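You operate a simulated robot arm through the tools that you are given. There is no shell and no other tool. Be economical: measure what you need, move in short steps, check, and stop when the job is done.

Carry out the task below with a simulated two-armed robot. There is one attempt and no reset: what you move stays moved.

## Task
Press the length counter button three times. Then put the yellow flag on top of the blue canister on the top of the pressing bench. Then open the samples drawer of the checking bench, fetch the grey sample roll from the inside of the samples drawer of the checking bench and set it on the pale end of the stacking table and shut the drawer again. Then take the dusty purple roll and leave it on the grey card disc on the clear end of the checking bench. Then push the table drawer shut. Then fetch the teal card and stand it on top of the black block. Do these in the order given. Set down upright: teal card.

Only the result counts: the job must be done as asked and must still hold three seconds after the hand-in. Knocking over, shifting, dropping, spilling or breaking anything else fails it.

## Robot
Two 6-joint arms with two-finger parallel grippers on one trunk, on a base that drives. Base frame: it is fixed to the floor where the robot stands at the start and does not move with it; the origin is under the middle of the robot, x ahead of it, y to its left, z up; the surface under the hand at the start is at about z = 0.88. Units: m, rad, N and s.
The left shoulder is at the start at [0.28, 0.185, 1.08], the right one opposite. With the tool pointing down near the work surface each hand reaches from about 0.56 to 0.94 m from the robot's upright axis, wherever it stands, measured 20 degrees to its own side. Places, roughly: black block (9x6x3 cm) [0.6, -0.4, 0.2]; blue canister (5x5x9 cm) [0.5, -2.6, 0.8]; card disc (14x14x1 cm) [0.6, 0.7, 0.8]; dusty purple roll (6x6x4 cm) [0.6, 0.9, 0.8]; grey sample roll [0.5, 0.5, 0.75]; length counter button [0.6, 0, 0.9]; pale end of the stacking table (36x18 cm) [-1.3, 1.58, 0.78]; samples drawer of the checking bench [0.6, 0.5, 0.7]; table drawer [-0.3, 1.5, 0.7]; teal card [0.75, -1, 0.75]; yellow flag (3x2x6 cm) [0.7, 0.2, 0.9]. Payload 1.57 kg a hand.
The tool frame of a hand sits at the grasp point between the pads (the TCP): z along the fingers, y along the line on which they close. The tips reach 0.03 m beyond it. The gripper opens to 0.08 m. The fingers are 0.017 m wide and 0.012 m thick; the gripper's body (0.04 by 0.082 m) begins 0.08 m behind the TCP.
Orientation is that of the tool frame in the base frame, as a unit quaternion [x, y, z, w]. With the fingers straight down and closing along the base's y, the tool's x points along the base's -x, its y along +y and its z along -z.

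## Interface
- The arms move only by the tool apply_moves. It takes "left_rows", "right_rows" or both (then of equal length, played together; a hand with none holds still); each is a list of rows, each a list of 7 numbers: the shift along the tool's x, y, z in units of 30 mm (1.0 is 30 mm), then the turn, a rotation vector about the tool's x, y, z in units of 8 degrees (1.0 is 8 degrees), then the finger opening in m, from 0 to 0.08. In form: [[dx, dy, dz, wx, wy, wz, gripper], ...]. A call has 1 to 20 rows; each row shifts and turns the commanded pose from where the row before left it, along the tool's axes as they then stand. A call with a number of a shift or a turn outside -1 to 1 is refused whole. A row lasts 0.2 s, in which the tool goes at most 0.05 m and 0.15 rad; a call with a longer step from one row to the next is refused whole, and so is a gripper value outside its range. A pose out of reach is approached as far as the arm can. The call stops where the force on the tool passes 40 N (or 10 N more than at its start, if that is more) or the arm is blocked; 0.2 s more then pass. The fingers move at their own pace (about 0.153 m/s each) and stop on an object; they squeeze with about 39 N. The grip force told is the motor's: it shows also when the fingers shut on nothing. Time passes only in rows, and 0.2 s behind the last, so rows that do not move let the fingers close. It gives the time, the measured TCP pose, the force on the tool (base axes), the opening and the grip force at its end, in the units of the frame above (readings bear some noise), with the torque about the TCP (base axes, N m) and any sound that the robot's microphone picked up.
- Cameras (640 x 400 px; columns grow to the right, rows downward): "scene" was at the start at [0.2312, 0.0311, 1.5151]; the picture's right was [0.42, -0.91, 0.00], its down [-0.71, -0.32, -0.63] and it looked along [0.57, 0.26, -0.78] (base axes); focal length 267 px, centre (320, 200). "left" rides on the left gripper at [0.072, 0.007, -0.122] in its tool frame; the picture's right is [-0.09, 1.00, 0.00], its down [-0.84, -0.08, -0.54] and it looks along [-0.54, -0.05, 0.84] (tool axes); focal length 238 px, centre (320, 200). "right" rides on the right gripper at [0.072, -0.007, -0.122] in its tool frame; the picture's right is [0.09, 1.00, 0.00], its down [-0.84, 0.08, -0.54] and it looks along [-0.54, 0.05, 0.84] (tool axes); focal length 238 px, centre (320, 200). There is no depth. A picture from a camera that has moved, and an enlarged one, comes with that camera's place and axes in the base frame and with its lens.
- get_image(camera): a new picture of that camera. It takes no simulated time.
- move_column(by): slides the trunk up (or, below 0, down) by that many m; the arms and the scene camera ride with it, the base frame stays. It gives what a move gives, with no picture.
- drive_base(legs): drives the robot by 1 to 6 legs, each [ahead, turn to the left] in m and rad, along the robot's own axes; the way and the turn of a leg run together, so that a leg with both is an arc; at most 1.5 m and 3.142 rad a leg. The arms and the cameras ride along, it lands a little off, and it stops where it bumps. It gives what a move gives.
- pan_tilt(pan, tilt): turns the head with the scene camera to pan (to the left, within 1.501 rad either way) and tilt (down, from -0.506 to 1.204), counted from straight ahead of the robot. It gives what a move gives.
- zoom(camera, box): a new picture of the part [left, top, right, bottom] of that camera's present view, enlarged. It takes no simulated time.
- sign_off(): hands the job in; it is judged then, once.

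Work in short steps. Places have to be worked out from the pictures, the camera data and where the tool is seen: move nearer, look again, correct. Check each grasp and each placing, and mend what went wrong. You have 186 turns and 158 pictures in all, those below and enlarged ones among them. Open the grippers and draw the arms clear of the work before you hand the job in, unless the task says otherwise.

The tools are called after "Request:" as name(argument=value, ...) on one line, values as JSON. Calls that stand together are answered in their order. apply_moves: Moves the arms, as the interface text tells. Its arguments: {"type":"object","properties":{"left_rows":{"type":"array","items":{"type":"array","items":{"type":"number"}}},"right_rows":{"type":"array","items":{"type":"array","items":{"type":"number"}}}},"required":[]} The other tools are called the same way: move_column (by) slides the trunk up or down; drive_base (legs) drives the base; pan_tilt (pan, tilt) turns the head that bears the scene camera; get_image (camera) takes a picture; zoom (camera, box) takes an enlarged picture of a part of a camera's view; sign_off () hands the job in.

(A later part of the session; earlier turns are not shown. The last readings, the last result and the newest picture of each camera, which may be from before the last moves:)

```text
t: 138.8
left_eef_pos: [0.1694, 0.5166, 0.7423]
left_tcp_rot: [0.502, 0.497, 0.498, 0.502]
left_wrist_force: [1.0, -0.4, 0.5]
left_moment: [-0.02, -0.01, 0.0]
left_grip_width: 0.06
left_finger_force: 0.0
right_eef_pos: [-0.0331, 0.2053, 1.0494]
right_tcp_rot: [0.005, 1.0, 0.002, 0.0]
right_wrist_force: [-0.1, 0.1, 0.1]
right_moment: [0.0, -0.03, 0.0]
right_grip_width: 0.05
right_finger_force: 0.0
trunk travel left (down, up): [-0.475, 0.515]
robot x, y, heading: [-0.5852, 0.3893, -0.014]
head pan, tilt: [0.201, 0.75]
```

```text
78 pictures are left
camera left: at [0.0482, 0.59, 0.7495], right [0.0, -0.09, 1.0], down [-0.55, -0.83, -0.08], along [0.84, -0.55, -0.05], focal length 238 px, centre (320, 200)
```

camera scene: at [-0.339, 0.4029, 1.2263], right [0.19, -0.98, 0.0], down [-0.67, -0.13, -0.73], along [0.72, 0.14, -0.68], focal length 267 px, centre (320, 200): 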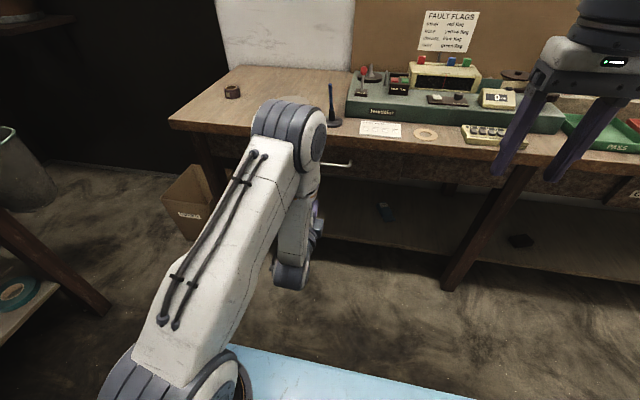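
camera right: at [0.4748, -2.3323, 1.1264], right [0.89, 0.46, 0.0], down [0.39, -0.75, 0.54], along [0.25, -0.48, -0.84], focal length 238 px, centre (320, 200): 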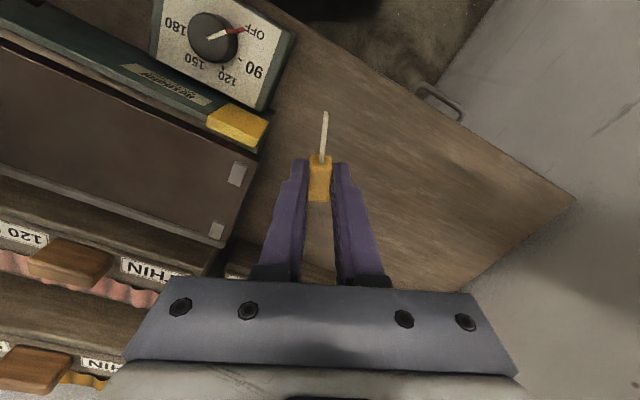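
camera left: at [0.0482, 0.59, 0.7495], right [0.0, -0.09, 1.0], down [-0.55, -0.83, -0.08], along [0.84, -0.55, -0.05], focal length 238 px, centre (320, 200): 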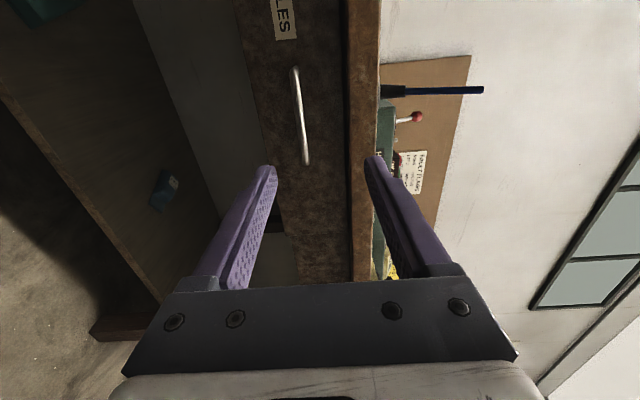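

The view is clear: handle mid at ≈[0.367, 0.507, 0.72]. I lower 20 mm, shift right 10 mm, and drive 0.14 m closer.

Request:
apply_moves(left_rows=[[-0.35, -0.67, 0, 0, 0, 0, 0.06]])

Request:
drive_base(legs=[[0.14, 0]])

Request:
get_image(camera="left")

```text
t: 139.2
left_eef_pos: [0.1703, 0.5066, 0.7226]
left_tcp_rot: [0.502, 0.498, 0.497, 0.503]
left_wrist_force: [-0.2, 0.4, -0.4]
left_moment: [-0.03, 0.0, -0.05]
left_grip_width: 0.0601
left_finger_force: 0.0
right_eef_pos: [-0.0331, 0.2049, 1.0475]
right_tcp_rot: [0.005, 1.0, 0.001, 0.0]
right_wrist_force: [-0.4, 0.1, 0.0]
right_moment: [-0.03, -0.02, 0.0]
right_grip_width: 0.05
right_finger_force: 0.0
trunk travel left (down, up): [-0.475, 0.515]
robot x, y, heading: [-0.5829, 0.3902, -0.012]
head pan, tilt: [0.201, 0.75]
```

```text
t: 140.5
left_eef_pos: [0.312, 0.5061, 0.7229]
left_tcp_rot: [0.502, 0.498, 0.497, 0.503]
left_wrist_force: [0.2, 0.5, -0.4]
left_moment: [-0.02, -0.01, -0.01]
left_grip_width: 0.06
left_finger_force: 0.1
right_eef_pos: [0.1084, 0.2032, 1.0486]
right_tcp_rot: [0.005, 1.0, 0.002, -0.001]
right_wrist_force: [0.7, -0.2, 0.5]
right_moment: [0.01, 0.0, -0.01]
right_grip_width: 0.0499
right_finger_force: 0.0
trunk travel left (down, up): [-0.475, 0.515]
robot x, y, heading: [-0.4401, 0.3892, -0.006]
head pan, tilt: [0.201, 0.75]
```

```text
77 pictures are left
camera left: at [0.1909, 0.5785, 0.7299], right [0.0, -0.09, 1.0], down [-0.55, -0.83, -0.08], along [0.84, -0.55, -0.05], focal length 238 px, centre (320, 200)
```

left: 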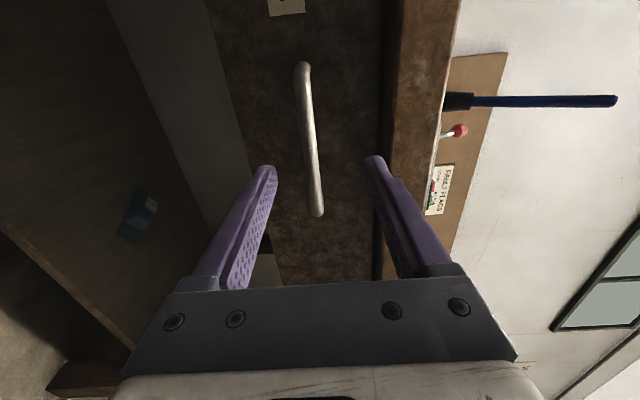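

The handle bar is slightly below centre between the fingers. I lower 4 mm and move forward 45 mm, then close.

Request:
apply_moves(left_rows=[[0, -0.13, 0.5, 0, 0, 0, 0.06], [0, 0, 0.5, 0, 0, 0, 0.06], [0, 0, 0.5, 0, 0, 0, 0.06], [0, 0, 0, 0, 0, 0, 0.06]])

Request:
get_image(camera="left")

```text
t: 141.5
left_eef_pos: [0.3583, 0.5044, 0.7183]
left_tcp_rot: [0.503, 0.497, 0.498, 0.502]
left_wrist_force: [-0.2, -0.5, 1.2]
left_moment: [0.03, -0.01, -0.03]
left_grip_width: 0.0599
left_finger_force: 0.1
right_eef_pos: [0.1095, 0.2042, 1.0489]
right_tcp_rot: [0.004, 1.0, 0.002, 0.0]
right_wrist_force: [0.6, 0.5, 0.1]
right_moment: [0.0, 0.01, -0.02]
right_grip_width: 0.05
right_finger_force: 0.2
trunk travel left (down, up): [-0.475, 0.515]
robot x, y, heading: [-0.439, 0.3926, -0.008]
head pan, tilt: [0.201, 0.75]
```

```text
76 pictures are left
camera left: at [0.2368, 0.5782, 0.7264], right [0.0, -0.09, 1.0], down [-0.55, -0.83, -0.08], along [0.84, -0.55, -0.05], focal length 238 px, centre (320, 200)
```

left: 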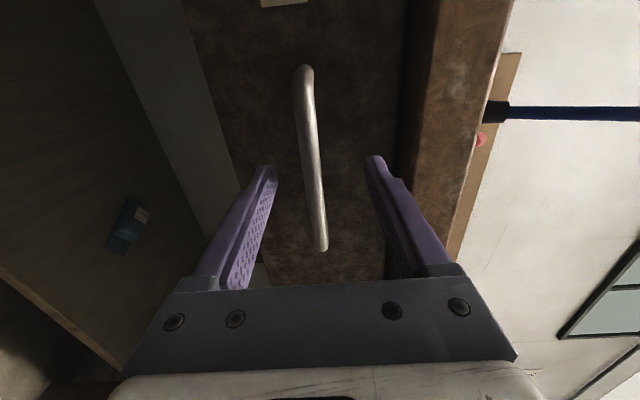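

The bar is about at the fingertips; I go 15 mm further and close.

Request:
apply_moves(left_rows=[[0, 0, 0.25, 0, 0, 0, 0.06], [0, 0, 0.25, 0, 0, 0, 0.06], [0, 0, 0, 0, 0, 0, 0.0], [0, 0, 0, 0, 0, 0, 0.0], [0, 0, 0, 0, 0, 0, 0.0]])

Request:
get_image(camera="left")

```text
t: 142.7
left_eef_pos: [0.3721, 0.5036, 0.7155]
left_tcp_rot: [0.504, 0.501, 0.495, 0.5]
left_wrist_force: [-1.4, -0.4, -22.8]
left_moment: [0.03, -0.09, -0.27]
left_grip_width: 0.0118
left_finger_force: 28.5
right_eef_pos: [0.1101, 0.2039, 1.0482]
right_tcp_rot: [0.005, 1.0, 0.001, -0.001]
right_wrist_force: [0.0, 0.9, 0.1]
right_moment: [-0.01, 0.01, 0.0]
right_grip_width: 0.0501
right_finger_force: 0.0
trunk travel left (down, up): [-0.475, 0.515]
robot x, y, heading: [-0.4351, 0.3881, -0.005]
head pan, tilt: [0.201, 0.75]
```

```text
75 pictures are left
camera left: at [0.2511, 0.5773, 0.7234], right [0.01, -0.09, 1.0], down [-0.55, -0.83, -0.07], along [0.83, -0.55, -0.06], focal length 238 px, centre (320, 200)
```

left: 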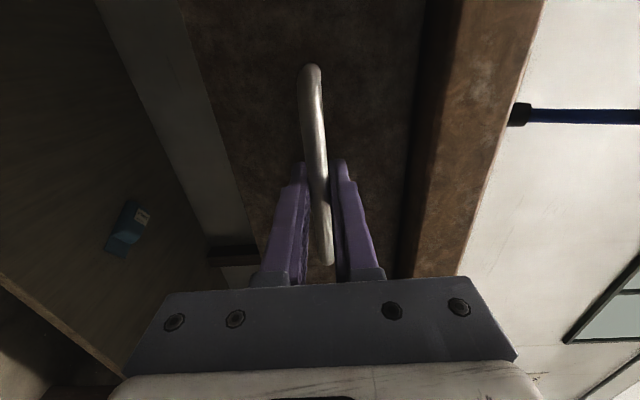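

Handle gripped. I relieve the vertical offset and pull by driving back 0.22 m.

Request:
apply_moves(left_rows=[[0, -0.1, 0, 0, 0, 0, 0.0], [0, 0, 0, 0, 0, 0, 0.0]])

Request:
drive_base(legs=[[-0.22, 0]])

Request:
get_image(camera="scene")

```text
t: 143.3
left_eef_pos: [0.3717, 0.5055, 0.7145]
left_tcp_rot: [0.502, 0.498, 0.497, 0.502]
left_wrist_force: [-13.8, -2.8, -13.5]
left_moment: [0.02, 0.02, 0.0]
left_grip_width: 0.0119
left_finger_force: 29.4
right_eef_pos: [0.1092, 0.2042, 1.0494]
right_tcp_rot: [0.004, 1.0, 0.002, -0.001]
right_wrist_force: [0.4, -0.1, -0.9]
right_moment: [0.0, -0.02, -0.04]
right_grip_width: 0.0502
right_finger_force: 0.1
trunk travel left (down, up): [-0.475, 0.515]
robot x, y, heading: [-0.4385, 0.3875, -0.008]
head pan, tilt: [0.201, 0.75]
```

```text
t: 145.0
left_eef_pos: [0.1527, 0.5054, 0.7147]
left_tcp_rot: [0.504, 0.497, 0.496, 0.503]
left_wrist_force: [-0.7, -25.1, -12.8]
left_moment: [0.01, -0.05, 0.58]
left_grip_width: 0.0118
left_finger_force: 29.1
right_eef_pos: [-0.1126, 0.2063, 1.0482]
right_tcp_rot: [0.004, 1.0, 0.002, -0.002]
right_wrist_force: [0.7, -0.5, -0.5]
right_moment: [-0.04, 0.0, 0.0]
right_grip_width: 0.0501
right_finger_force: 0.1
trunk travel left (down, up): [-0.475, 0.515]
robot x, y, heading: [-0.663, 0.389, -0.008]
head pan, tilt: [0.201, 0.75]
```

```text
74 pictures are left
camera scene: at [-0.4191, 0.4031, 1.2261], right [0.19, -0.98, 0.0], down [-0.67, -0.13, -0.73], along [0.72, 0.14, -0.68], focal length 267 px, centre (320, 200)
```

scene: 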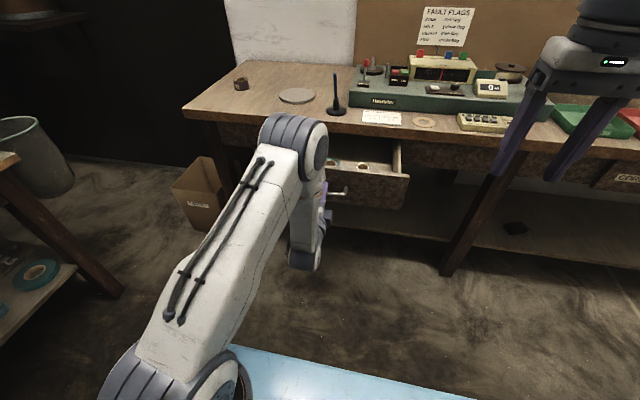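

The drawer is open ~22 cm. I release the handle and back the left hand out, then raise the trunk for a view into the drawer.

Request:
apply_moves(left_rows=[[0, 0, 0, 0, 0, 0, 0.06], [0, 0, 0, 0, 0, 0, 0.06], [0, 0, -0.7, 0, 0, 0, 0.06], [0, 0, -0.8, 0, 0, 0, 0.06], [0, 0, -0.8, 0, 0, 0, 0.06], [0.9, 0.2, -0.3, 0, 0, 0, 0.06], [0.9, 0.2, 0, 0, 0, 0, 0.06], [0.9, 0.2, 0, 0, 0, 0, 0.06], [0.9, 0.2, 0, 0, 0, 0, 0.06], [0.9, 0.2, 0, 0, 0, 0, 0.06]])

Request:
move_column(by=0.3)

Request:
pan_tilt(pan=0.15, tilt=0.85)

Request:
get_image(camera="scene")

```text
t: 147.2
left_eef_pos: [0.0724, 0.6421, 0.7444]
left_tcp_rot: [0.504, 0.497, 0.495, 0.504]
left_wrist_force: [0.3, -0.3, -0.5]
left_moment: [-0.02, 0.0, 0.0]
left_grip_width: 0.0601
left_finger_force: 0.2
right_eef_pos: [-0.1129, 0.206, 1.049]
right_tcp_rot: [0.004, 1.0, 0.001, -0.001]
right_wrist_force: [-0.7, 0.2, -0.1]
right_moment: [0.01, 0.02, 0.03]
right_grip_width: 0.0501
right_finger_force: 0.1
trunk travel left (down, up): [-0.475, 0.515]
robot x, y, heading: [-0.6646, 0.3886, -0.012]
head pan, tilt: [0.201, 0.75]
```

```text
t: 150.2
left_eef_pos: [0.0729, 0.6418, 1.0442]
left_tcp_rot: [0.503, 0.498, 0.495, 0.504]
left_wrist_force: [1.0, -0.7, -0.1]
left_moment: [-0.05, 0.02, 0.02]
left_grip_width: 0.0599
left_finger_force: 0.0
right_eef_pos: [-0.1133, 0.2071, 1.3491]
right_tcp_rot: [0.004, 1.0, 0.001, 0.0]
right_wrist_force: [-0.7, -0.2, 0.7]
right_moment: [0.0, 0.01, 0.0]
right_grip_width: 0.0499
right_finger_force: 0.0
trunk travel left (down, up): [-0.775, 0.215]
robot x, y, heading: [-0.6618, 0.3896, -0.011]
head pan, tilt: [0.201, 0.75]
```

```text
t: 150.9
left_eef_pos: [0.0721, 0.6425, 1.0443]
left_tcp_rot: [0.504, 0.497, 0.496, 0.503]
left_wrist_force: [-1.0, 0.1, -0.4]
left_moment: [-0.01, -0.03, 0.0]
left_grip_width: 0.0602
left_finger_force: 0.1
right_eef_pos: [-0.113, 0.2064, 1.3488]
right_tcp_rot: [0.004, 1.0, 0.0, 0.0]
right_wrist_force: [-0.1, 0.9, 0.5]
right_moment: [0.01, 0.0, 0.0]
right_grip_width: 0.0499
right_finger_force: 0.0
trunk travel left (down, up): [-0.775, 0.215]
robot x, y, heading: [-0.6638, 0.3912, -0.007]
head pan, tilt: [0.15, 0.85]
```

```text
73 pictures are left
camera scene: at [-0.4235, 0.3991, 1.5182], right [0.14, -0.99, 0.0], down [-0.74, -0.11, -0.66], along [0.65, 0.09, -0.75], focal length 267 px, centre (320, 200)
```

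scene: 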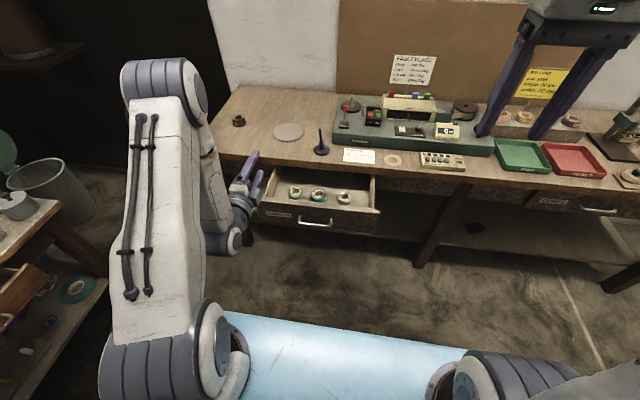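

Three rolls in the open drawer. I zoom in to identify the grey one.

Request:
zoom(camera="scene", box=[250, 165, 390, 240])

```text
4.57 times, centred on (320, 202) of scene
camera zoom: at [-0.4235, 0.3991, 1.5182], right [0.14, -0.99, 0.0], down [-0.74, -0.11, -0.66], along [0.65, 0.09, -0.75], focal length 1220 px, centre (320, 189)
```

zoom: 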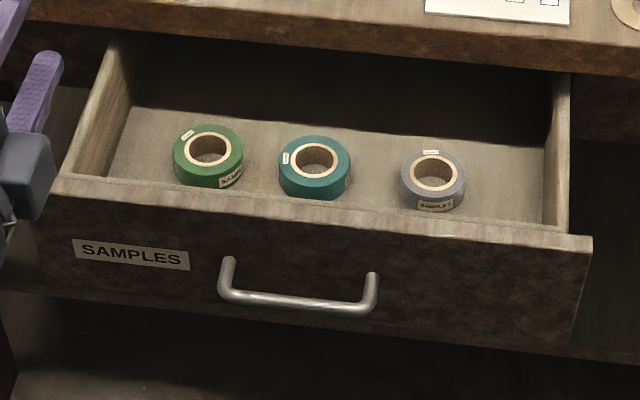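

Grey roll is at roughly [0.275, 0.398, 0.74]. I drive 0.2 m closer, then move the right hand over it.

Request:
drive_base(legs=[[0.2, 0]])

Request:
apply_moves(right_rows=[[-0.8, 0.92, 0.9, 0, 0, 0, 0.075], [-0.8, 0.92, 0.9, 0, 0, 0, 0.075], [-0.8, 0.92, 0.9, 0, 0, 0, 0.075], [-0.8, 0.92, 0.9, 0, 0, 0, 0.075], [-0.8, 0.92, 0.9, 0, 0, 0, 0.075], [-0.8, 0.92, 0.9, 0, 0, 0, 0.075], [-0.8, 0.92, 0.9, 0, 0, 0, 0.075], [0, 0, 0.9, 0, 0, 0, 0.075], [0, 0, 0.9, 0, 0, 0, 0.075], [0, 0, 0.9, 0, 0, 0, 0.075], [0, 0, 0.9, 0, 0, 0, 0.075], [0, 0, 0.9, 0, 0, 0, 0.075], [0, 0, 0.9, 0, 0, 0, 0.075]])

Request:
get_image(camera="right")

```text
t: 152.5
left_eef_pos: [0.2751, 0.6415, 1.0446]
left_tcp_rot: [0.503, 0.497, 0.496, 0.503]
left_wrist_force: [-0.1, -1.0, 0.5]
left_moment: [0.02, 0.0, -0.01]
left_grip_width: 0.0598
left_finger_force: 0.1
right_eef_pos: [0.091, 0.2045, 1.349]
right_tcp_rot: [0.004, 1.0, 0.0, 0.0]
right_wrist_force: [-0.4, 0.0, -1.0]
right_moment: [-0.02, -0.01, 0.01]
right_grip_width: 0.05
right_finger_force: 0.1
trunk travel left (down, up): [-0.775, 0.215]
robot x, y, heading: [-0.4552, 0.3884, -0.008]
head pan, tilt: [0.15, 0.85]
```

```text
t: 155.3
left_eef_pos: [0.276, 0.6403, 1.045]
left_tcp_rot: [0.503, 0.498, 0.496, 0.503]
left_wrist_force: [1.3, 0.1, 0.4]
left_moment: [0.01, -0.02, 0.0]
left_grip_width: 0.0601
left_finger_force: 0.1
right_eef_pos: [0.2604, 0.4004, 0.9992]
right_tcp_rot: [0.003, 1.0, 0.002, 0.0]
right_wrist_force: [-0.2, 0.4, -0.1]
right_moment: [-0.01, 0.0, -0.02]
right_grip_width: 0.075
right_finger_force: 0.1
trunk travel left (down, up): [-0.775, 0.215]
robot x, y, heading: [-0.4599, 0.3919, -0.012]
head pan, tilt: [0.15, 0.85]
```

```text
71 pictures are left
camera right: at [0.1882, 0.3938, 1.1212], right [-0.09, 1.0, 0.0], down [0.84, 0.07, 0.54], along [0.54, 0.05, -0.84], focal length 238 px, centre (320, 200)
```

right: 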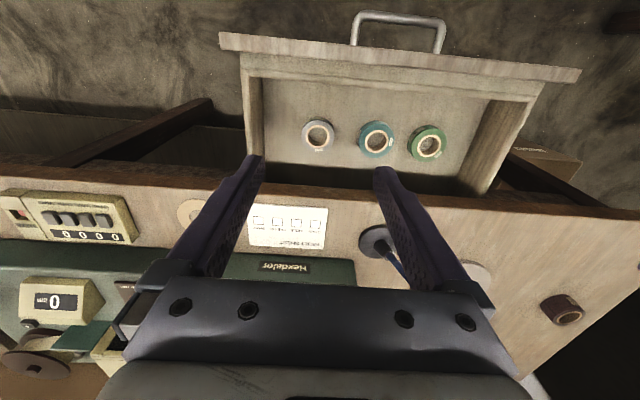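

Grey roll triangulates to [0.3225, 0.404], top z≈0.69. I move above it and lower to z 0.80 for a check.

Request:
apply_moves(right_rows=[[-0.69, 0.03, 0.5, 0, 0, 0, 0.078], [-0.69, 0.03, 0.9, 0, 0, 0, 0.078], [-0.69, 0.03, 0.9, 0, 0, 0, 0.078], [0, 0, 0.9, 0, 0, 0, 0.078], [0, 0, 0.9, 0, 0, 0, 0.078], [0, 0, 0.9, 0, 0, 0, 0.078], [0, 0, 0.9, 0, 0, 0, 0.078], [0, 0, 0.7, 0, 0, 0, 0.078], [0, 0, 0, 0, 0, 0, 0.078]])

Request:
get_image(camera="right")

Request:
get_image(camera="scene")

```text
t: 157.3
left_eef_pos: [0.2764, 0.6419, 1.0445]
left_tcp_rot: [0.502, 0.498, 0.496, 0.503]
left_wrist_force: [0.1, -0.5, 0.1]
left_moment: [0.0, 0.0, -0.02]
left_grip_width: 0.0598
left_finger_force: 0.0
right_eef_pos: [0.3239, 0.4016, 0.8021]
right_tcp_rot: [0.003, 1.0, 0.0, -0.001]
right_wrist_force: [-0.4, 0.4, 0.2]
right_moment: [-0.03, -0.01, 0.02]
right_grip_width: 0.078
right_finger_force: 0.0
trunk travel left (down, up): [-0.775, 0.215]
robot x, y, heading: [-0.459, 0.3882, -0.011]
head pan, tilt: [0.15, 0.85]
```

```text
70 pictures are left
camera right: at [0.2506, 0.3948, 0.9239], right [-0.09, 1.0, 0.0], down [0.84, 0.07, 0.54], along [0.54, 0.05, -0.84], focal length 238 px, centre (320, 200)
```

right: 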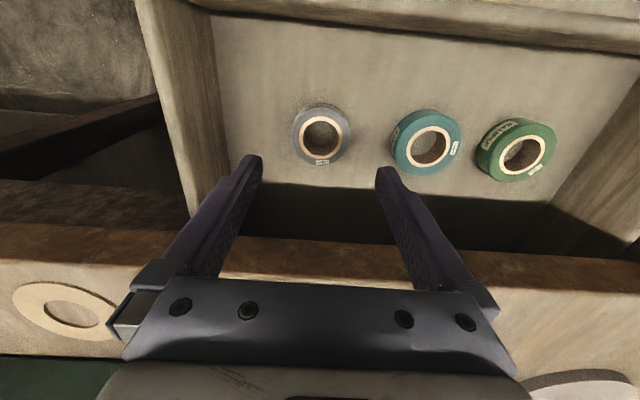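

```text
69 pictures are left
camera scene: at [-0.2194, 0.3979, 1.5181], right [0.14, -0.99, 0.0], down [-0.74, -0.11, -0.66], along [0.65, 0.09, -0.75], focal length 267 px, centre (320, 200)
```

scene: 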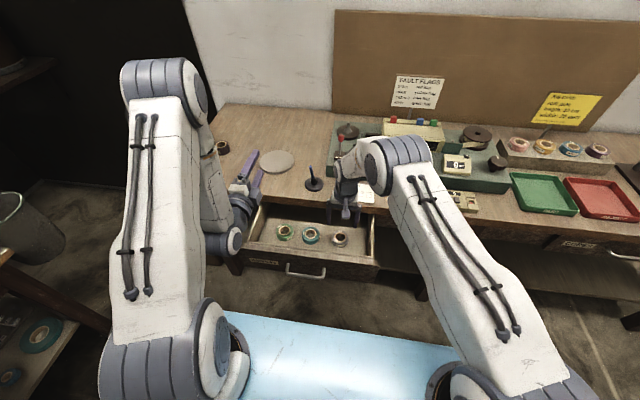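

The roll is directly under the hand (top ≈0.685). I descend to TCP ≈0.70 and close.

Request:
apply_moves(right_rows=[[0, 0.04, 0.9, 0, 0, 0, 0.078], [0, 0, 0.9, 0, 0, 0, 0.078], [0, 0, 0.9, 0, 0, 0, 0.078], [0, 0, 0.5, 0, 0, 0, 0.078], [0, 0, 0.2, 0, 0, 0, 0.078], [0, 0, 0, 0, 0, 0, 0.078]])

Request:
get_image(camera="right")

```text
t: 158.7
left_eef_pos: [0.2768, 0.6419, 1.0447]
left_tcp_rot: [0.503, 0.498, 0.495, 0.503]
left_wrist_force: [0.2, 0.3, 0.4]
left_moment: [0.01, -0.01, -0.03]
left_grip_width: 0.06
left_finger_force: 0.1
right_eef_pos: [0.3219, 0.4038, 0.6981]
right_tcp_rot: [0.003, 1.0, 0.001, -0.001]
right_wrist_force: [0.4, 0.5, -0.1]
right_moment: [0.0, -0.01, 0.0]
right_grip_width: 0.0778
right_finger_force: 0.0
trunk travel left (down, up): [-0.775, 0.215]
robot x, y, heading: [-0.4595, 0.3893, -0.005]
head pan, tilt: [0.15, 0.85]
```

```text
68 pictures are left
camera right: at [0.2497, 0.3963, 0.8201], right [-0.09, 1.0, 0.0], down [0.84, 0.07, 0.54], along [0.54, 0.05, -0.84], focal length 238 px, centre (320, 200)
```

right: 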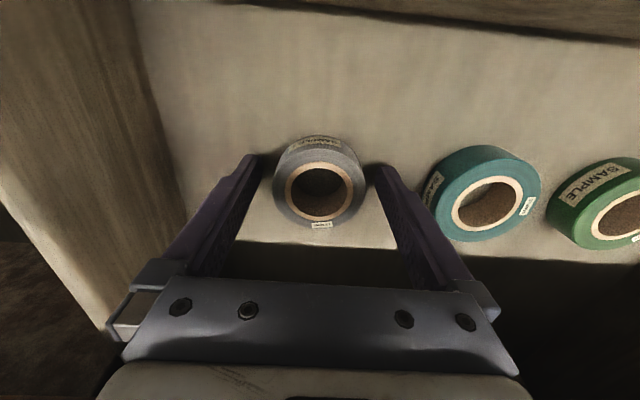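

Fingers straddle the roll properly. I close and check the grip, then lift.

Request:
apply_moves(right_rows=[[0, 0, 0, 0, 0, 0, 0.03], [0, 0, 0, 0, 0, 0, 0.03], [0, 0, 0, 0, 0, 0, 0.03], [0, 0, -0.5, 0, 0, 0, 0.03], [0, 0, -1, 0, 0, 0, 0.03], [0, 0, -1, 0, 0, 0, 0.03], [0, 0, -1, 0, 0, 0, 0.03], [0, 0, -1, 0, 0, 0, 0.03], [0, 0, -1, 0, 0, 0, 0.03], [0, 0, -1, 0, 0, 0, 0.03], [0, 0, -1, 0, 0, 0, 0.03], [0, 0, -1, 0, 0, 0, 0.03], [0, 0, -1, 0, 0, 0, 0.03], [0, 0, -1, 0, 0, 0, 0.03]])

Request:
get_image(camera="right")

```text
t: 161.7
left_eef_pos: [0.2759, 0.6423, 1.0449]
left_tcp_rot: [0.503, 0.498, 0.496, 0.503]
left_wrist_force: [-1.0, -0.1, 1.0]
left_moment: [0.02, 0.01, -0.04]
left_grip_width: 0.0597
left_finger_force: 0.1
right_eef_pos: [0.3228, 0.402, 1.011]
right_tcp_rot: [0.003, 1.0, 0.001, -0.001]
right_wrist_force: [-0.1, -0.9, -0.1]
right_moment: [0.03, 0.0, 0.0]
right_grip_width: 0.0582
right_finger_force: 38.7
trunk travel left (down, up): [-0.775, 0.215]
robot x, y, heading: [-0.4594, 0.3864, -0.006]
head pan, tilt: [0.15, 0.85]
```

```text
67 pictures are left
camera right: at [0.2495, 0.3962, 1.1324], right [-0.09, 1.0, 0.0], down [0.84, 0.07, 0.54], along [0.54, 0.05, -0.84], focal length 238 px, centre (320, 200)
```

right: 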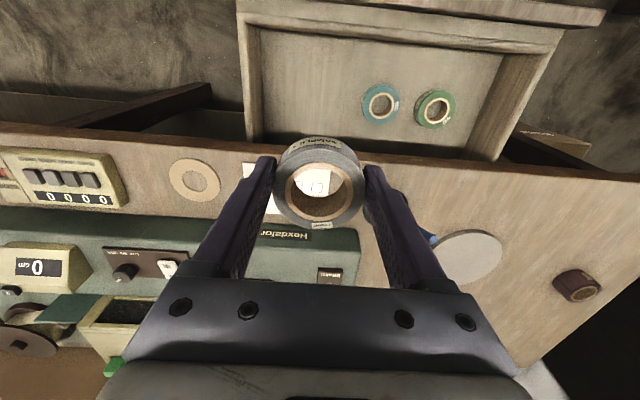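

Roll secured (58 mm). I back away from the drawer and look toward the stacking table to plan the route.

Request:
drive_base(legs=[[-0.25, 0]])

Request:
pan_tilt(pan=1.5, tilt=0.6)

Request:
get_image(camera="scene")

```text
t: 163.6
left_eef_pos: [0.0194, 0.6439, 1.0439]
left_tcp_rot: [0.504, 0.498, 0.496, 0.503]
left_wrist_force: [0.5, 0.2, 0.0]
left_moment: [0.01, 0.0, 0.01]
left_grip_width: 0.0602
left_finger_force: 0.1
right_eef_pos: [0.0633, 0.4047, 1.0099]
right_tcp_rot: [0.003, 1.0, 0.002, -0.001]
right_wrist_force: [-0.8, -0.2, 0.0]
right_moment: [0.04, 0.02, -0.03]
right_grip_width: 0.0586
right_finger_force: 39.0
trunk travel left (down, up): [-0.775, 0.215]
robot x, y, heading: [-0.7151, 0.3926, -0.008]
head pan, tilt: [0.15, 0.85]
```

```text
t: 165.1
left_eef_pos: [0.0178, 0.6436, 1.0439]
left_tcp_rot: [0.503, 0.498, 0.496, 0.503]
left_wrist_force: [0.3, 1.0, -0.3]
left_moment: [0.03, 0.02, 0.0]
left_grip_width: 0.0601
left_finger_force: 0.0
right_eef_pos: [0.0632, 0.4047, 1.01]
right_tcp_rot: [0.004, 1.0, 0.001, 0.0]
right_wrist_force: [-0.6, -0.1, -0.6]
right_moment: [0.04, -0.03, 0.0]
right_grip_width: 0.0581
right_finger_force: 39.1
trunk travel left (down, up): [-0.775, 0.215]
robot x, y, heading: [-0.7171, 0.3894, -0.008]
head pan, tilt: [1.499, 0.6]
```

```text
66 pictures are left
camera scene: at [-0.5485, 0.4767, 1.539], right [1.0, -0.08, 0.0], down [-0.04, -0.56, -0.82], along [0.07, 0.82, -0.57], focal length 267 px, centre (320, 200)
```

scene: 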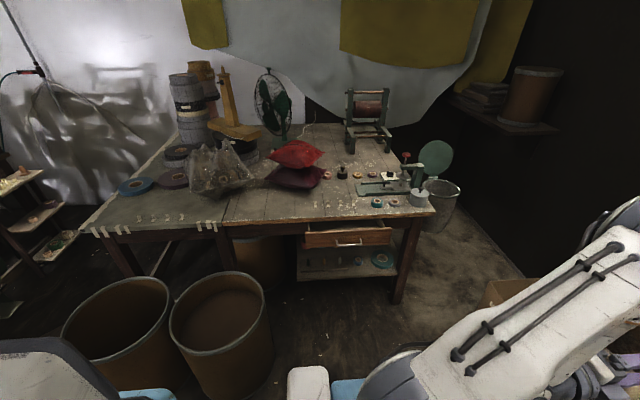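

Two barrels stand in front of the table. I zoom on the pale end to see the free spot.

Request:
zoom(camera="scene", box=[60, 120, 340, 280])

```text
2.29 times, centred on (200, 200) of scene
camera zoom: at [-0.5485, 0.4767, 1.539], right [1.0, -0.08, 0.0], down [-0.04, -0.56, -0.82], along [0.07, 0.82, -0.57], focal length 610 px, centre (594, 200)
```

zoom: 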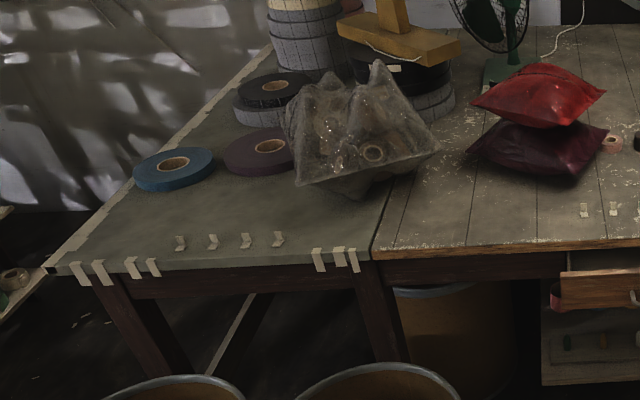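

The free spot is between the blue/purple rolls and the clips, around [-1.18, 1.565]. I drive to about [-1.3, 0.55] facing the table.

Request:
drive_base(legs=[[0, 2.87], [0.6, 0], [0, -1.29]])

Request:
pan_tilt(pan=0.0, tilt=0.9)

Request:
get_image(camera="scene")

```text
t: 178.5
left_eef_pos: [-1.5257, 1.2832, 1.0455]
left_tcp_rot: [0.01, 0.708, 0.707, 0.011]
left_wrist_force: [0.1, -0.1, -0.3]
left_moment: [-0.01, 0.02, 0.04]
left_grip_width: 0.0595
left_finger_force: 0.1
right_eef_pos: [-1.2854, 1.3227, 1.0113]
right_tcp_rot: [-0.698, 0.716, 0.0, 0.0]
right_wrist_force: [0.4, -0.3, 0.0]
right_moment: [-0.03, -0.02, -0.02]
right_grip_width: 0.058
right_finger_force: 38.9
trunk travel left (down, up): [-0.775, 0.215]
robot x, y, heading: [-1.2826, 0.5406, 1.541]
head pan, tilt: [1.499, 0.6]
```

```text
t: 180.1
left_eef_pos: [-1.5274, 1.2805, 1.0445]
left_tcp_rot: [0.01, 0.707, 0.707, 0.011]
left_wrist_force: [-1.1, -0.5, 0.0]
left_moment: [0.03, -0.01, -0.03]
left_grip_width: 0.06
left_finger_force: 0.1
right_eef_pos: [-1.2868, 1.3233, 1.0109]
right_tcp_rot: [-0.698, 0.716, 0.0, -0.001]
right_wrist_force: [0.4, -0.2, 0.2]
right_moment: [-0.02, -0.04, 0.02]
right_grip_width: 0.0582
right_finger_force: 39.5
trunk travel left (down, up): [-0.775, 0.215]
robot x, y, heading: [-1.2833, 0.5421, 1.547]
head pan, tilt: [0.0, 0.901]
```

```text
64 pictures are left
camera scene: at [-1.2775, 0.7775, 1.5143], right [1.0, -0.03, 0.0], down [-0.02, -0.78, -0.62], along [0.02, 0.62, -0.78], focal length 267 px, centre (320, 200)
```

scene: 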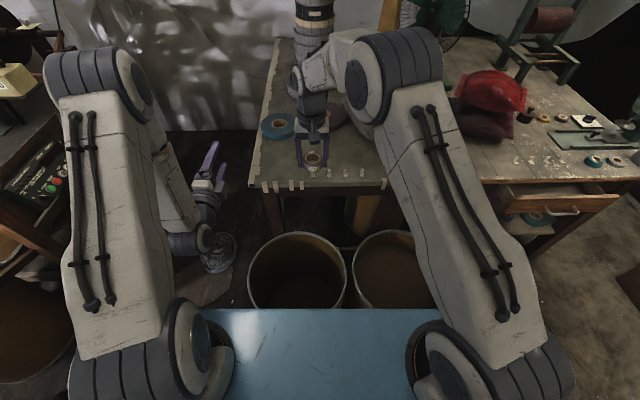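

Barrel rims start at y≈1.07; I advance 0.12 m (base front stays short of them) and then extend the hand over the free spot.

Request:
drive_base(legs=[[0.12, 0]])

Request:
apply_moves(right_rows=[[-0.5, -0.5, 0, 0, 0, 0, 0.03], [-0.5, -0.5, 0, 0, 0, 0, 0.03], [-0.5, -0.5, 0, 0, 0, 0, 0.03], [-0.5, -0.5, 0, 0, 0, 0, 0.03], [-0.5, -0.5, 0, 0, 0, 0, 0.03], [-0.5, -0.5, 0, 0, 0, 0, 0.03], [0, 0, 0, 0, 0, 0, 0.03]])

Request:
get_image(camera="right")

```text
t: 181.3
left_eef_pos: [-1.5204, 1.4032, 1.0449]
left_tcp_rot: [0.011, 0.708, 0.706, 0.013]
left_wrist_force: [0.1, -0.4, 0.7]
left_moment: [-0.01, -0.01, 0.01]
left_grip_width: 0.06
left_finger_force: 0.0
right_eef_pos: [-1.281, 1.4439, 1.0102]
right_tcp_rot: [-0.698, 0.716, 0.001, -0.001]
right_wrist_force: [0.5, -0.7, -1.0]
right_moment: [0.01, 0.02, 0.0]
right_grip_width: 0.0584
right_finger_force: 38.9
trunk travel left (down, up): [-0.775, 0.215]
robot x, y, heading: [-1.2817, 0.6637, 1.543]
head pan, tilt: [0.0, 0.901]
```

```text
t: 182.9
left_eef_pos: [-1.5204, 1.4054, 1.0441]
left_tcp_rot: [0.012, 0.708, 0.706, 0.012]
left_wrist_force: [0.0, -0.9, -0.2]
left_moment: [0.01, 0.05, 0.02]
left_grip_width: 0.0601
left_finger_force: 0.1
right_eef_pos: [-1.188, 1.5327, 1.0073]
right_tcp_rot: [-0.698, 0.716, 0.001, -0.001]
right_wrist_force: [0.1, -0.8, 0.2]
right_moment: [0.01, -0.01, 0.01]
right_grip_width: 0.0581
right_finger_force: 39.3
trunk travel left (down, up): [-0.775, 0.215]
robot x, y, heading: [-1.2821, 0.6668, 1.544]
head pan, tilt: [0.0, 0.901]
```

```text
63 pictures are left
camera right: at [-1.1841, 1.4603, 1.1294], right [-1.0, -0.07, 0.0], down [-0.05, 0.84, 0.54], along [-0.04, 0.54, -0.84], focal length 238 px, centre (320, 200)
```

right: 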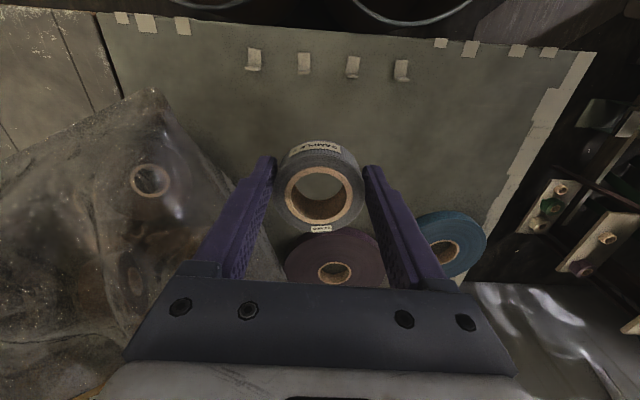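

The landing spot (row ~108) is free between clips and the purple roll. I nudge 8 mm forward and lower to z≈0.835.

Request:
apply_moves(right_rows=[[-0.27, 0, 0.5, 0, 0, 0, 0.03], [0, 0, 0.9, 0, 0, 0, 0.03], [0, 0, 0.9, 0, 0, 0, 0.03], [0, 0, 0.9, 0, 0, 0, 0.03], [0, 0, 0.9, 0, 0, 0, 0.03], [0, 0, 0.9, 0, 0, 0, 0.03], [0, 0, 0.7, 0, 0, 0, 0.03]])

Request:
get_image(camera="right")

```text
t: 184.5
left_eef_pos: [-1.5206, 1.4038, 1.0436]
left_tcp_rot: [0.011, 0.708, 0.706, 0.013]
left_wrist_force: [0.3, 0.8, 0.2]
left_moment: [0.03, 0.01, 0.06]
left_grip_width: 0.0597
left_finger_force: 0.1
right_eef_pos: [-1.1885, 1.5413, 0.8367]
right_tcp_rot: [-0.698, 0.716, 0.0, -0.001]
right_wrist_force: [0.5, 0.5, -0.8]
right_moment: [-0.01, 0.01, 0.0]
right_grip_width: 0.0581
right_finger_force: 39.0
trunk travel left (down, up): [-0.775, 0.215]
robot x, y, heading: [-1.2816, 0.6662, 1.544]
head pan, tilt: [0.0, 0.901]
```

```text
62 pictures are left
camera right: at [-1.1834, 1.4693, 0.9594], right [-1.0, -0.07, 0.0], down [-0.05, 0.84, 0.54], along [-0.04, 0.54, -0.84], focal length 238 px, centre (320, 200)
```

right: 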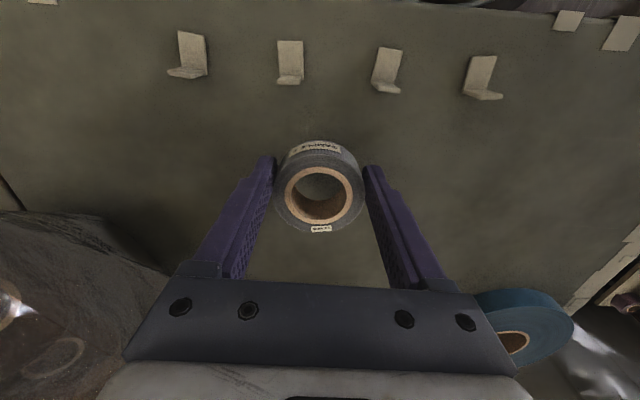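

Request:
apply_moves(right_rows=[[0, 0, 0.3, 0, 0, 0, 0.03], [0, 0, 0.2, 0, 0, 0, 0.03], [0, 0, 0.1, 0, 0, 0, 0.03]])

Request:
apply_moves(right_rows=[[0, 0, 0.1, 0, 0, 0, 0.03], [0, 0, 0.08, 0, 0, 0, 0.03]])

```text
t: 185.3
left_eef_pos: [-1.5201, 1.4045, 1.0441]
left_tcp_rot: [0.011, 0.707, 0.707, 0.013]
left_wrist_force: [-0.1, -0.7, -0.3]
left_moment: [-0.03, 0.01, 0.03]
left_grip_width: 0.06
left_finger_force: 0.0
right_eef_pos: [-1.1875, 1.5402, 0.82]
right_tcp_rot: [-0.697, 0.717, 0.001, 0.0]
right_wrist_force: [0.2, -0.3, -0.1]
right_moment: [0.0, 0.02, 0.01]
right_grip_width: 0.0579
right_finger_force: 39.2
trunk travel left (down, up): [-0.775, 0.215]
robot x, y, heading: [-1.2794, 0.6631, 1.538]
head pan, tilt: [0.0, 0.901]
```

```text
t: 185.9
left_eef_pos: [-1.5202, 1.404, 1.0442]
left_tcp_rot: [0.011, 0.708, 0.706, 0.013]
left_wrist_force: [0.3, 0.7, -0.4]
left_moment: [0.02, 0.03, 0.0]
left_grip_width: 0.0599
left_finger_force: 0.1
right_eef_pos: [-1.1877, 1.5387, 0.8149]
right_tcp_rot: [-0.697, 0.717, -0.001, -0.001]
right_wrist_force: [-0.3, 0.1, -0.7]
right_moment: [0.01, 0.02, 0.02]
right_grip_width: 0.0582
right_finger_force: 38.5
trunk travel left (down, up): [-0.775, 0.215]
robot x, y, heading: [-1.2852, 0.6646, 1.54]
head pan, tilt: [0.0, 0.901]
```

Request:
apply_moves(right_rows=[[0, 0, 0.08, 0, 0, 0, 0.03], [0, 0, 0.08, 0, 0, 0, 0.03]])

Request:
apply_moves(right_rows=[[0, 0, 0.08, 0, 0, 0, 0.03], [0, 0, 0.08, 0, 0, 0, 0.03]])

Request:
get_image(camera="right")

```text
t: 186.5
left_eef_pos: [-1.5198, 1.4041, 1.0438]
left_tcp_rot: [0.011, 0.707, 0.707, 0.011]
left_wrist_force: [0.5, 0.6, 0.2]
left_moment: [0.0, -0.03, -0.02]
left_grip_width: 0.06
left_finger_force: 0.0
right_eef_pos: [-1.1871, 1.5382, 0.8115]
right_tcp_rot: [-0.698, 0.716, 0.001, -0.001]
right_wrist_force: [0.1, -1.0, 3.3]
right_moment: [0.0, -0.06, -0.03]
right_grip_width: 0.0582
right_finger_force: 38.9
trunk travel left (down, up): [-0.775, 0.215]
robot x, y, heading: [-1.2781, 0.6651, 1.546]
head pan, tilt: [0.0, 0.901]
```

```text
t: 187.1
left_eef_pos: [-1.5207, 1.4036, 1.0457]
left_tcp_rot: [0.01, 0.707, 0.707, 0.012]
left_wrist_force: [0.5, 0.1, 0.2]
left_moment: [-0.02, -0.03, 0.03]
left_grip_width: 0.0601
left_finger_force: 0.1
right_eef_pos: [-1.188, 1.5381, 0.8119]
right_tcp_rot: [-0.698, 0.716, 0.002, 0.001]
right_wrist_force: [1.1, -1.7, 13.3]
right_moment: [-0.16, -0.19, 0.0]
right_grip_width: 0.0582
right_finger_force: 39.2
right hand out of reach, approached as far as the arm can: row 1
trunk travel left (down, up): [-0.775, 0.215]
robot x, y, heading: [-1.2825, 0.6661, 1.543]
head pan, tilt: [0.0, 0.901]
```

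```text
61 pictures are left
camera right: at [-1.1837, 1.4655, 0.9332], right [-1.0, -0.07, 0.0], down [-0.05, 0.84, 0.54], along [-0.04, 0.54, -0.84], focal length 238 px, centre (320, 200)
```

right: 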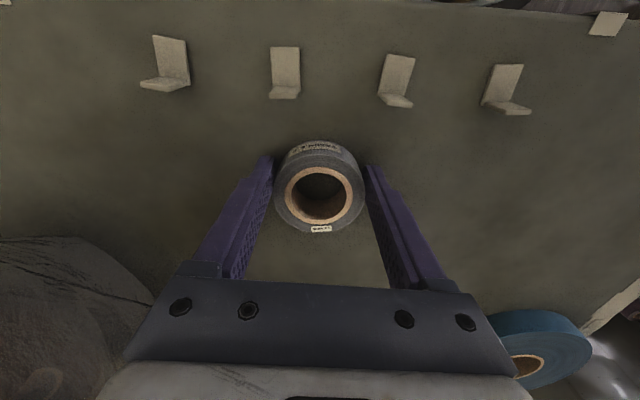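

On the table (13 N). I ease up 1 mm, open, and lift.

Request:
apply_moves(right_rows=[[0, 0, -0.06, 0, 0, 0, 0.03], [0, 0, 0, 0, 0, 0, 0.065], [0, 0, 0, 0, 0, 0, 0.078], [0, 0, -0.5, 0, 0, 0, 0.078], [0, 0, -1, 0, 0, 0, 0.078], [0, 0, -1, 0, 0, 0, 0.078], [0, 0, -1, 0, 0, 0, 0.078], [0, 0, -1, 0, 0, 0, 0.078], [0, 0, -1, 0, 0, 0, 0.078], [0, 0, -1, 0, 0, 0, 0.078], [0.7, 0, 0, 0, 0, 0, 0.078], [0.7, 0, 0, 0, 0, 0, 0.078]])

Request:
get_image(camera="right")

```text
t: 189.7
left_eef_pos: [-1.5205, 1.4026, 1.045]
left_tcp_rot: [0.011, 0.708, 0.706, 0.013]
left_wrist_force: [0.6, 0.1, -0.1]
left_moment: [-0.01, -0.02, 0.02]
left_grip_width: 0.06
left_finger_force: 0.1
right_eef_pos: [-1.1942, 1.5484, 1.0089]
right_tcp_rot: [-0.698, 0.716, -0.001, -0.002]
right_wrist_force: [1.0, 0.2, -0.1]
right_moment: [-0.03, -0.02, -0.03]
right_grip_width: 0.078
right_finger_force: 0.1
right hand out of reach, approached as far as the arm can: row 5, 6, 11, 12
trunk travel left (down, up): [-0.775, 0.215]
robot x, y, heading: [-1.2828, 0.6632, 1.545]
head pan, tilt: [0.0, 0.901]
```

```text
60 pictures are left
camera right: at [-1.1901, 1.4765, 1.1309], right [-1.0, -0.07, 0.0], down [-0.05, 0.84, 0.54], along [-0.04, 0.54, -0.84], focal length 238 px, centre (320, 200)
```

right: 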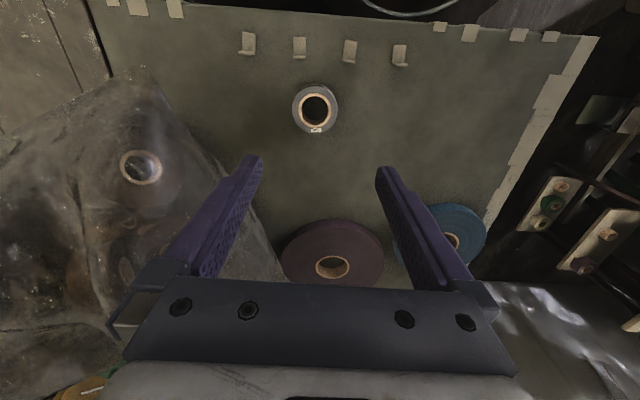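

The grey roll stands on the pale end. I back off, turn toward the checking bench, and tuck the right hand.

Request:
drive_base(legs=[[-0.28, 0], [0, -1.545]])

Request:
apply_moves(right_rows=[[0.9, -0.3, -0.8, 0, 0, 0, 0.05], [0.9, -0.3, -0.8, 0, 0, 0, 0.05], [0.9, -0.3, -0.8, 0, 0, 0, 0.05], [0.9, -0.3, -0.8, 0, 0, 0, 0.05], [0.9, -0.3, -0.8, 0, 0, 0, 0.05], [0.9, -0.3, -0.8, 0, 0, 0, 0.05], [0.9, -0.3, -0.8, 0, 0, 0, 0.05], [0.9, -0.3, -0.8, 0, 0, 0, 0.05], [0.9, -0.3, -0.8, 0, 0, 0, 0.05], [0.9, -0.3, -0.8, 0, 0, 0, 0.05], [0.9, -0.3, -0.8, 0, 0, 0, 0.05], [0.9, -0.3, -0.8, 0, 0, 0, 0.05]])

```text
t: 195.5
left_eef_pos: [-0.5479, 0.6172, 1.0448]
left_tcp_rot: [0.509, 0.492, 0.49, 0.509]
left_wrist_force: [-0.4, 0.8, -0.9]
left_moment: [-0.01, -0.01, -0.04]
left_grip_width: 0.0599
left_finger_force: 0.0
right_eef_pos: [-0.4069, 0.2907, 1.0086]
right_tcp_rot: [0.016, 1.0, 0.001, -0.001]
right_wrist_force: [-0.1, -0.6, -0.4]
right_moment: [-0.04, 0.02, -0.01]
right_grip_width: 0.0781
right_finger_force: 0.1
trunk travel left (down, up): [-0.775, 0.215]
robot x, y, heading: [-1.2876, 0.3813, -0.034]
head pan, tilt: [0.0, 0.901]
```

```text
t: 198.1
left_eef_pos: [-0.5495, 0.6177, 1.0435]
left_tcp_rot: [0.508, 0.492, 0.49, 0.509]
left_wrist_force: [-0.4, 0.2, 0.6]
left_moment: [-0.02, 0.01, 0.04]
left_grip_width: 0.0601
left_finger_force: 0.0
right_eef_pos: [-0.4374, 0.2641, 1.1655]
right_tcp_rot: [0.016, 1.0, 0.001, -0.003]
right_wrist_force: [0.0, 0.2, -0.1]
right_moment: [0.02, 0.01, 0.01]
right_grip_width: 0.05
right_finger_force: 0.1
right hand out of reach, approached as far as the arm can: row 1, 2, 3, 4, 5, 6, 7, 8, 9, 10, 11, 12
trunk travel left (down, up): [-0.775, 0.215]
robot x, y, heading: [-1.288, 0.3778, -0.03]
head pan, tilt: [0.0, 0.901]
```

Request:
apply_moves(right_rows=[[1, -0.5, 0, 0, 0, 0, 0.05], [1, -0.5, 0, 0, 0, 0, 0.05], [1, -0.5, 0, 0, 0, 0, 0.05], [1, -0.5, 0, 0, 0, 0, 0.05], [1, -0.5, 0, 0, 0, 0, 0.05], [1, -0.5, 0, 0, 0, 0, 0.05], [1, -0.5, 0, 0, 0, 0, 0.05], [1, -0.5, 0, 0, 0, 0, 0.05]])

```text
t: 199.9
left_eef_pos: [-0.5491, 0.6177, 1.0442]
left_tcp_rot: [0.509, 0.492, 0.49, 0.509]
left_wrist_force: [-1.2, 0.5, -0.5]
left_moment: [0.01, 0.02, 0.03]
left_grip_width: 0.06
left_finger_force: 0.2
right_eef_pos: [-0.4381, 0.2638, 1.165]
right_tcp_rot: [0.016, 1.0, 0.002, -0.003]
right_wrist_force: [1.3, 0.2, 0.6]
right_moment: [0.0, 0.0, 0.03]
right_grip_width: 0.05
right_finger_force: 0.0
right hand out of reach, approached as far as the arm can: row 1, 2, 3, 4, 5, 6, 7, 8
trunk travel left (down, up): [-0.775, 0.215]
robot x, y, heading: [-1.2888, 0.3829, -0.028]
head pan, tilt: [0.0, 0.901]
```

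The commands may now be beyond the near limit; I bring the commanded pose forward and down again to regain it.

Request:
apply_moves(right_rows=[[-1, 0, 0.5, 0, 0, 0, 0.05], [-1, 0, 0.5, 0, 0, 0, 0.05], [-1, 0, 0.5, 0, 0, 0, 0.05], [-1, 0, 0.5, 0, 0, 0, 0.05], [-1, 0, 0.5, 0, 0, 0, 0.05], [-1, 0, 0.5, 0, 0, 0, 0.05], [-1, 0, 0.5, 0, 0, 0, 0.05], [0, 0, 0, 0, 0, 0, 0.05]])

```text
t: 201.7
left_eef_pos: [-0.549, 0.6178, 1.045]
left_tcp_rot: [0.509, 0.49, 0.49, 0.51]
left_wrist_force: [0.5, 0.0, -0.1]
left_moment: [-0.03, -0.02, 0.01]
left_grip_width: 0.0599
left_finger_force: 0.1
right_eef_pos: [-0.4073, 0.2493, 1.0704]
right_tcp_rot: [0.015, 1.0, 0.001, -0.001]
right_wrist_force: [-1.1, 0.5, -0.1]
right_moment: [0.01, 0.03, 0.01]
right_grip_width: 0.0503
right_finger_force: 0.1
right hand out of reach, approached as far as the arm can: row 1, 2, 3, 4, 5, 6, 7
trunk travel left (down, up): [-0.775, 0.215]
robot x, y, heading: [-1.2899, 0.3826, -0.035]
head pan, tilt: [0.0, 0.901]
```

Request:
apply_moves(right_rows=[[0.3, 0, 0, 0, 0, 0, 0.05], [0.3, 0, 0, 0, 0, 0, 0.05], [0.3, 0, 0, 0, 0, 0, 0.05], [0.3, 0, 0, 0, 0, 0, 0.05]])

```text
t: 202.7
left_eef_pos: [-0.5485, 0.6191, 1.0436]
left_tcp_rot: [0.509, 0.492, 0.49, 0.51]
left_wrist_force: [0.1, 0.1, -0.1]
left_moment: [-0.04, 0.01, 0.0]
left_grip_width: 0.0602
left_finger_force: 0.1
right_eef_pos: [-0.4109, 0.2534, 1.077]
right_tcp_rot: [0.015, 1.0, 0.001, -0.002]
right_wrist_force: [0.2, 0.2, -0.2]
right_moment: [-0.01, 0.01, -0.02]
right_grip_width: 0.0501
right_finger_force: 0.0
right hand out of reach, approached as far as the arm can: row 1, 2, 3, 4
trunk travel left (down, up): [-0.775, 0.215]
robot x, y, heading: [-1.2915, 0.3832, -0.036]
head pan, tilt: [0.0, 0.901]
```

Request:
apply_moves(right_rows=[[0, 0, 0.6, 0, 0, 0, 0.05], [0, 0, 0.6, 0, 0, 0, 0.05], [0, 0, 0.6, 0, 0, 0, 0.05], [0, 0, 0.6, 0, 0, 0, 0.05], [0, 0, 0.6, 0, 0, 0, 0.05]])

Request:
apply_moves(right_rows=[[0.5, 0, 0, 0, 0, 0, 0.05], [0.5, 0, 0, 0, 0, 0, 0.05], [0.5, 0, 0, 0, 0, 0, 0.05], [0.5, 0, 0, 0, 0, 0, 0.05]])

Request:
get_image(camera="scene")

```text
t: 203.9
left_eef_pos: [-0.5489, 0.6173, 1.0451]
left_tcp_rot: [0.508, 0.491, 0.49, 0.509]
left_wrist_force: [0.0, 0.0, -0.4]
left_moment: [0.01, 0.01, 0.02]
left_grip_width: 0.0599
left_finger_force: 0.1
right_eef_pos: [-0.4002, 0.2551, 0.9857]
right_tcp_rot: [0.016, 1.0, 0.001, -0.003]
right_wrist_force: [-0.4, -0.6, 0.9]
right_moment: [0.01, 0.0, -0.02]
right_grip_width: 0.0502
right_finger_force: 0.0
right hand out of reach, approached as far as the arm can: row 2, 3, 5
trunk travel left (down, up): [-0.775, 0.215]
robot x, y, heading: [-1.2909, 0.3817, -0.033]
head pan, tilt: [0.0, 0.901]
```

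```text
t: 204.9
left_eef_pos: [-0.5488, 0.6174, 1.0439]
left_tcp_rot: [0.509, 0.492, 0.49, 0.509]
left_wrist_force: [0.8, 0.7, -0.3]
left_moment: [-0.01, -0.01, 0.01]
left_grip_width: 0.0602
left_finger_force: 0.1
right_eef_pos: [-0.4009, 0.2581, 0.9881]
right_tcp_rot: [0.016, 1.0, 0.001, -0.002]
right_wrist_force: [0.0, 0.0, 0.5]
right_moment: [-0.01, 0.0, -0.04]
right_grip_width: 0.05
right_finger_force: 0.0
right hand out of reach, approached as far as the arm can: row 1, 2, 3, 4
trunk travel left (down, up): [-0.775, 0.215]
robot x, y, heading: [-1.2926, 0.3816, -0.034]
head pan, tilt: [0.0, 0.901]
```

```text
59 pictures are left
camera scene: at [-1.0526, 0.3739, 1.5143], right [-0.03, -1.0, 0.0], down [-0.78, 0.03, -0.62], along [0.62, -0.02, -0.78], focal length 267 px, centre (320, 200)
```

scene: 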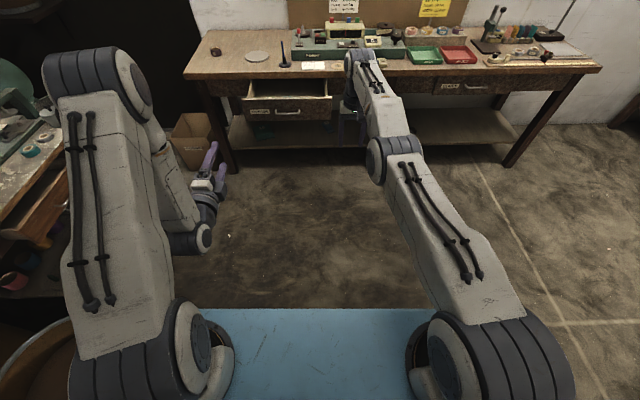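

The right arm is fully straight (singular). Tilting the hand outward brings the wrist nearer the shoulder and should bend the elbow again.

Request:
apply_moves(right_rows=[[0, 0, 0, 0, -0.9, 0, 0.05], [0, 0, 0, 0, -0.9, 0, 0.05], [0, 0, 0, 0, -0.9, 0, 0.05], [0, 0, 0, 0, -0.9, 0, 0.05]])

```text
t: 205.9
left_eef_pos: [-0.5492, 0.6171, 1.0438]
left_tcp_rot: [0.509, 0.492, 0.49, 0.509]
left_wrist_force: [0.2, -1.2, 0.0]
left_moment: [0.01, -0.01, -0.01]
left_grip_width: 0.06
left_finger_force: 0.1
right_eef_pos: [-0.2938, 0.2708, 0.9925]
right_tcp_rot: [0.014, 0.969, -0.003, 0.248]
right_wrist_force: [0.4, -0.2, 0.6]
right_moment: [-0.02, 0.03, -0.01]
right_grip_width: 0.0499
right_finger_force: 0.1
right hand out of reach, approached as far as the arm can: row 1, 2, 3, 4
trunk travel left (down, up): [-0.775, 0.215]
robot x, y, heading: [-1.2897, 0.3813, -0.035]
head pan, tilt: [0.0, 0.901]
```

Request:
apply_moves(right_rows=[[0.5, 0, -0.8, 0, 0, 0, 0.05], [0.5, 0, -0.8, 0, 0, 0, 0.05], [0.5, 0, -0.8, 0, 0, 0, 0.05], [0.5, 0, -0.8, 0, 0, 0, 0.05], [0.5, 0, -0.8, 0, 0, 0, 0.05], [0.5, 0, -0.8, 0, 0, 0, 0.05]])

```text
t: 207.3
left_eef_pos: [-0.5485, 0.6169, 1.0445]
left_tcp_rot: [0.509, 0.491, 0.49, 0.509]
left_wrist_force: [-1.0, 0.8, -0.6]
left_moment: [0.0, -0.01, -0.02]
left_grip_width: 0.0602
left_finger_force: 0.0
right_eef_pos: [-0.308, 0.2961, 1.0906]
right_tcp_rot: [0.016, 0.969, -0.003, 0.246]
right_wrist_force: [-0.6, -0.3, 0.3]
right_moment: [0.02, 0.01, 0.02]
right_grip_width: 0.0498
right_finger_force: 0.1
right hand out of reach, approached as far as the arm can: row 1, 2, 3, 4, 5, 6
trunk travel left (down, up): [-0.775, 0.215]
robot x, y, heading: [-1.2913, 0.3818, -0.033]
head pan, tilt: [0.0, 0.901]
```

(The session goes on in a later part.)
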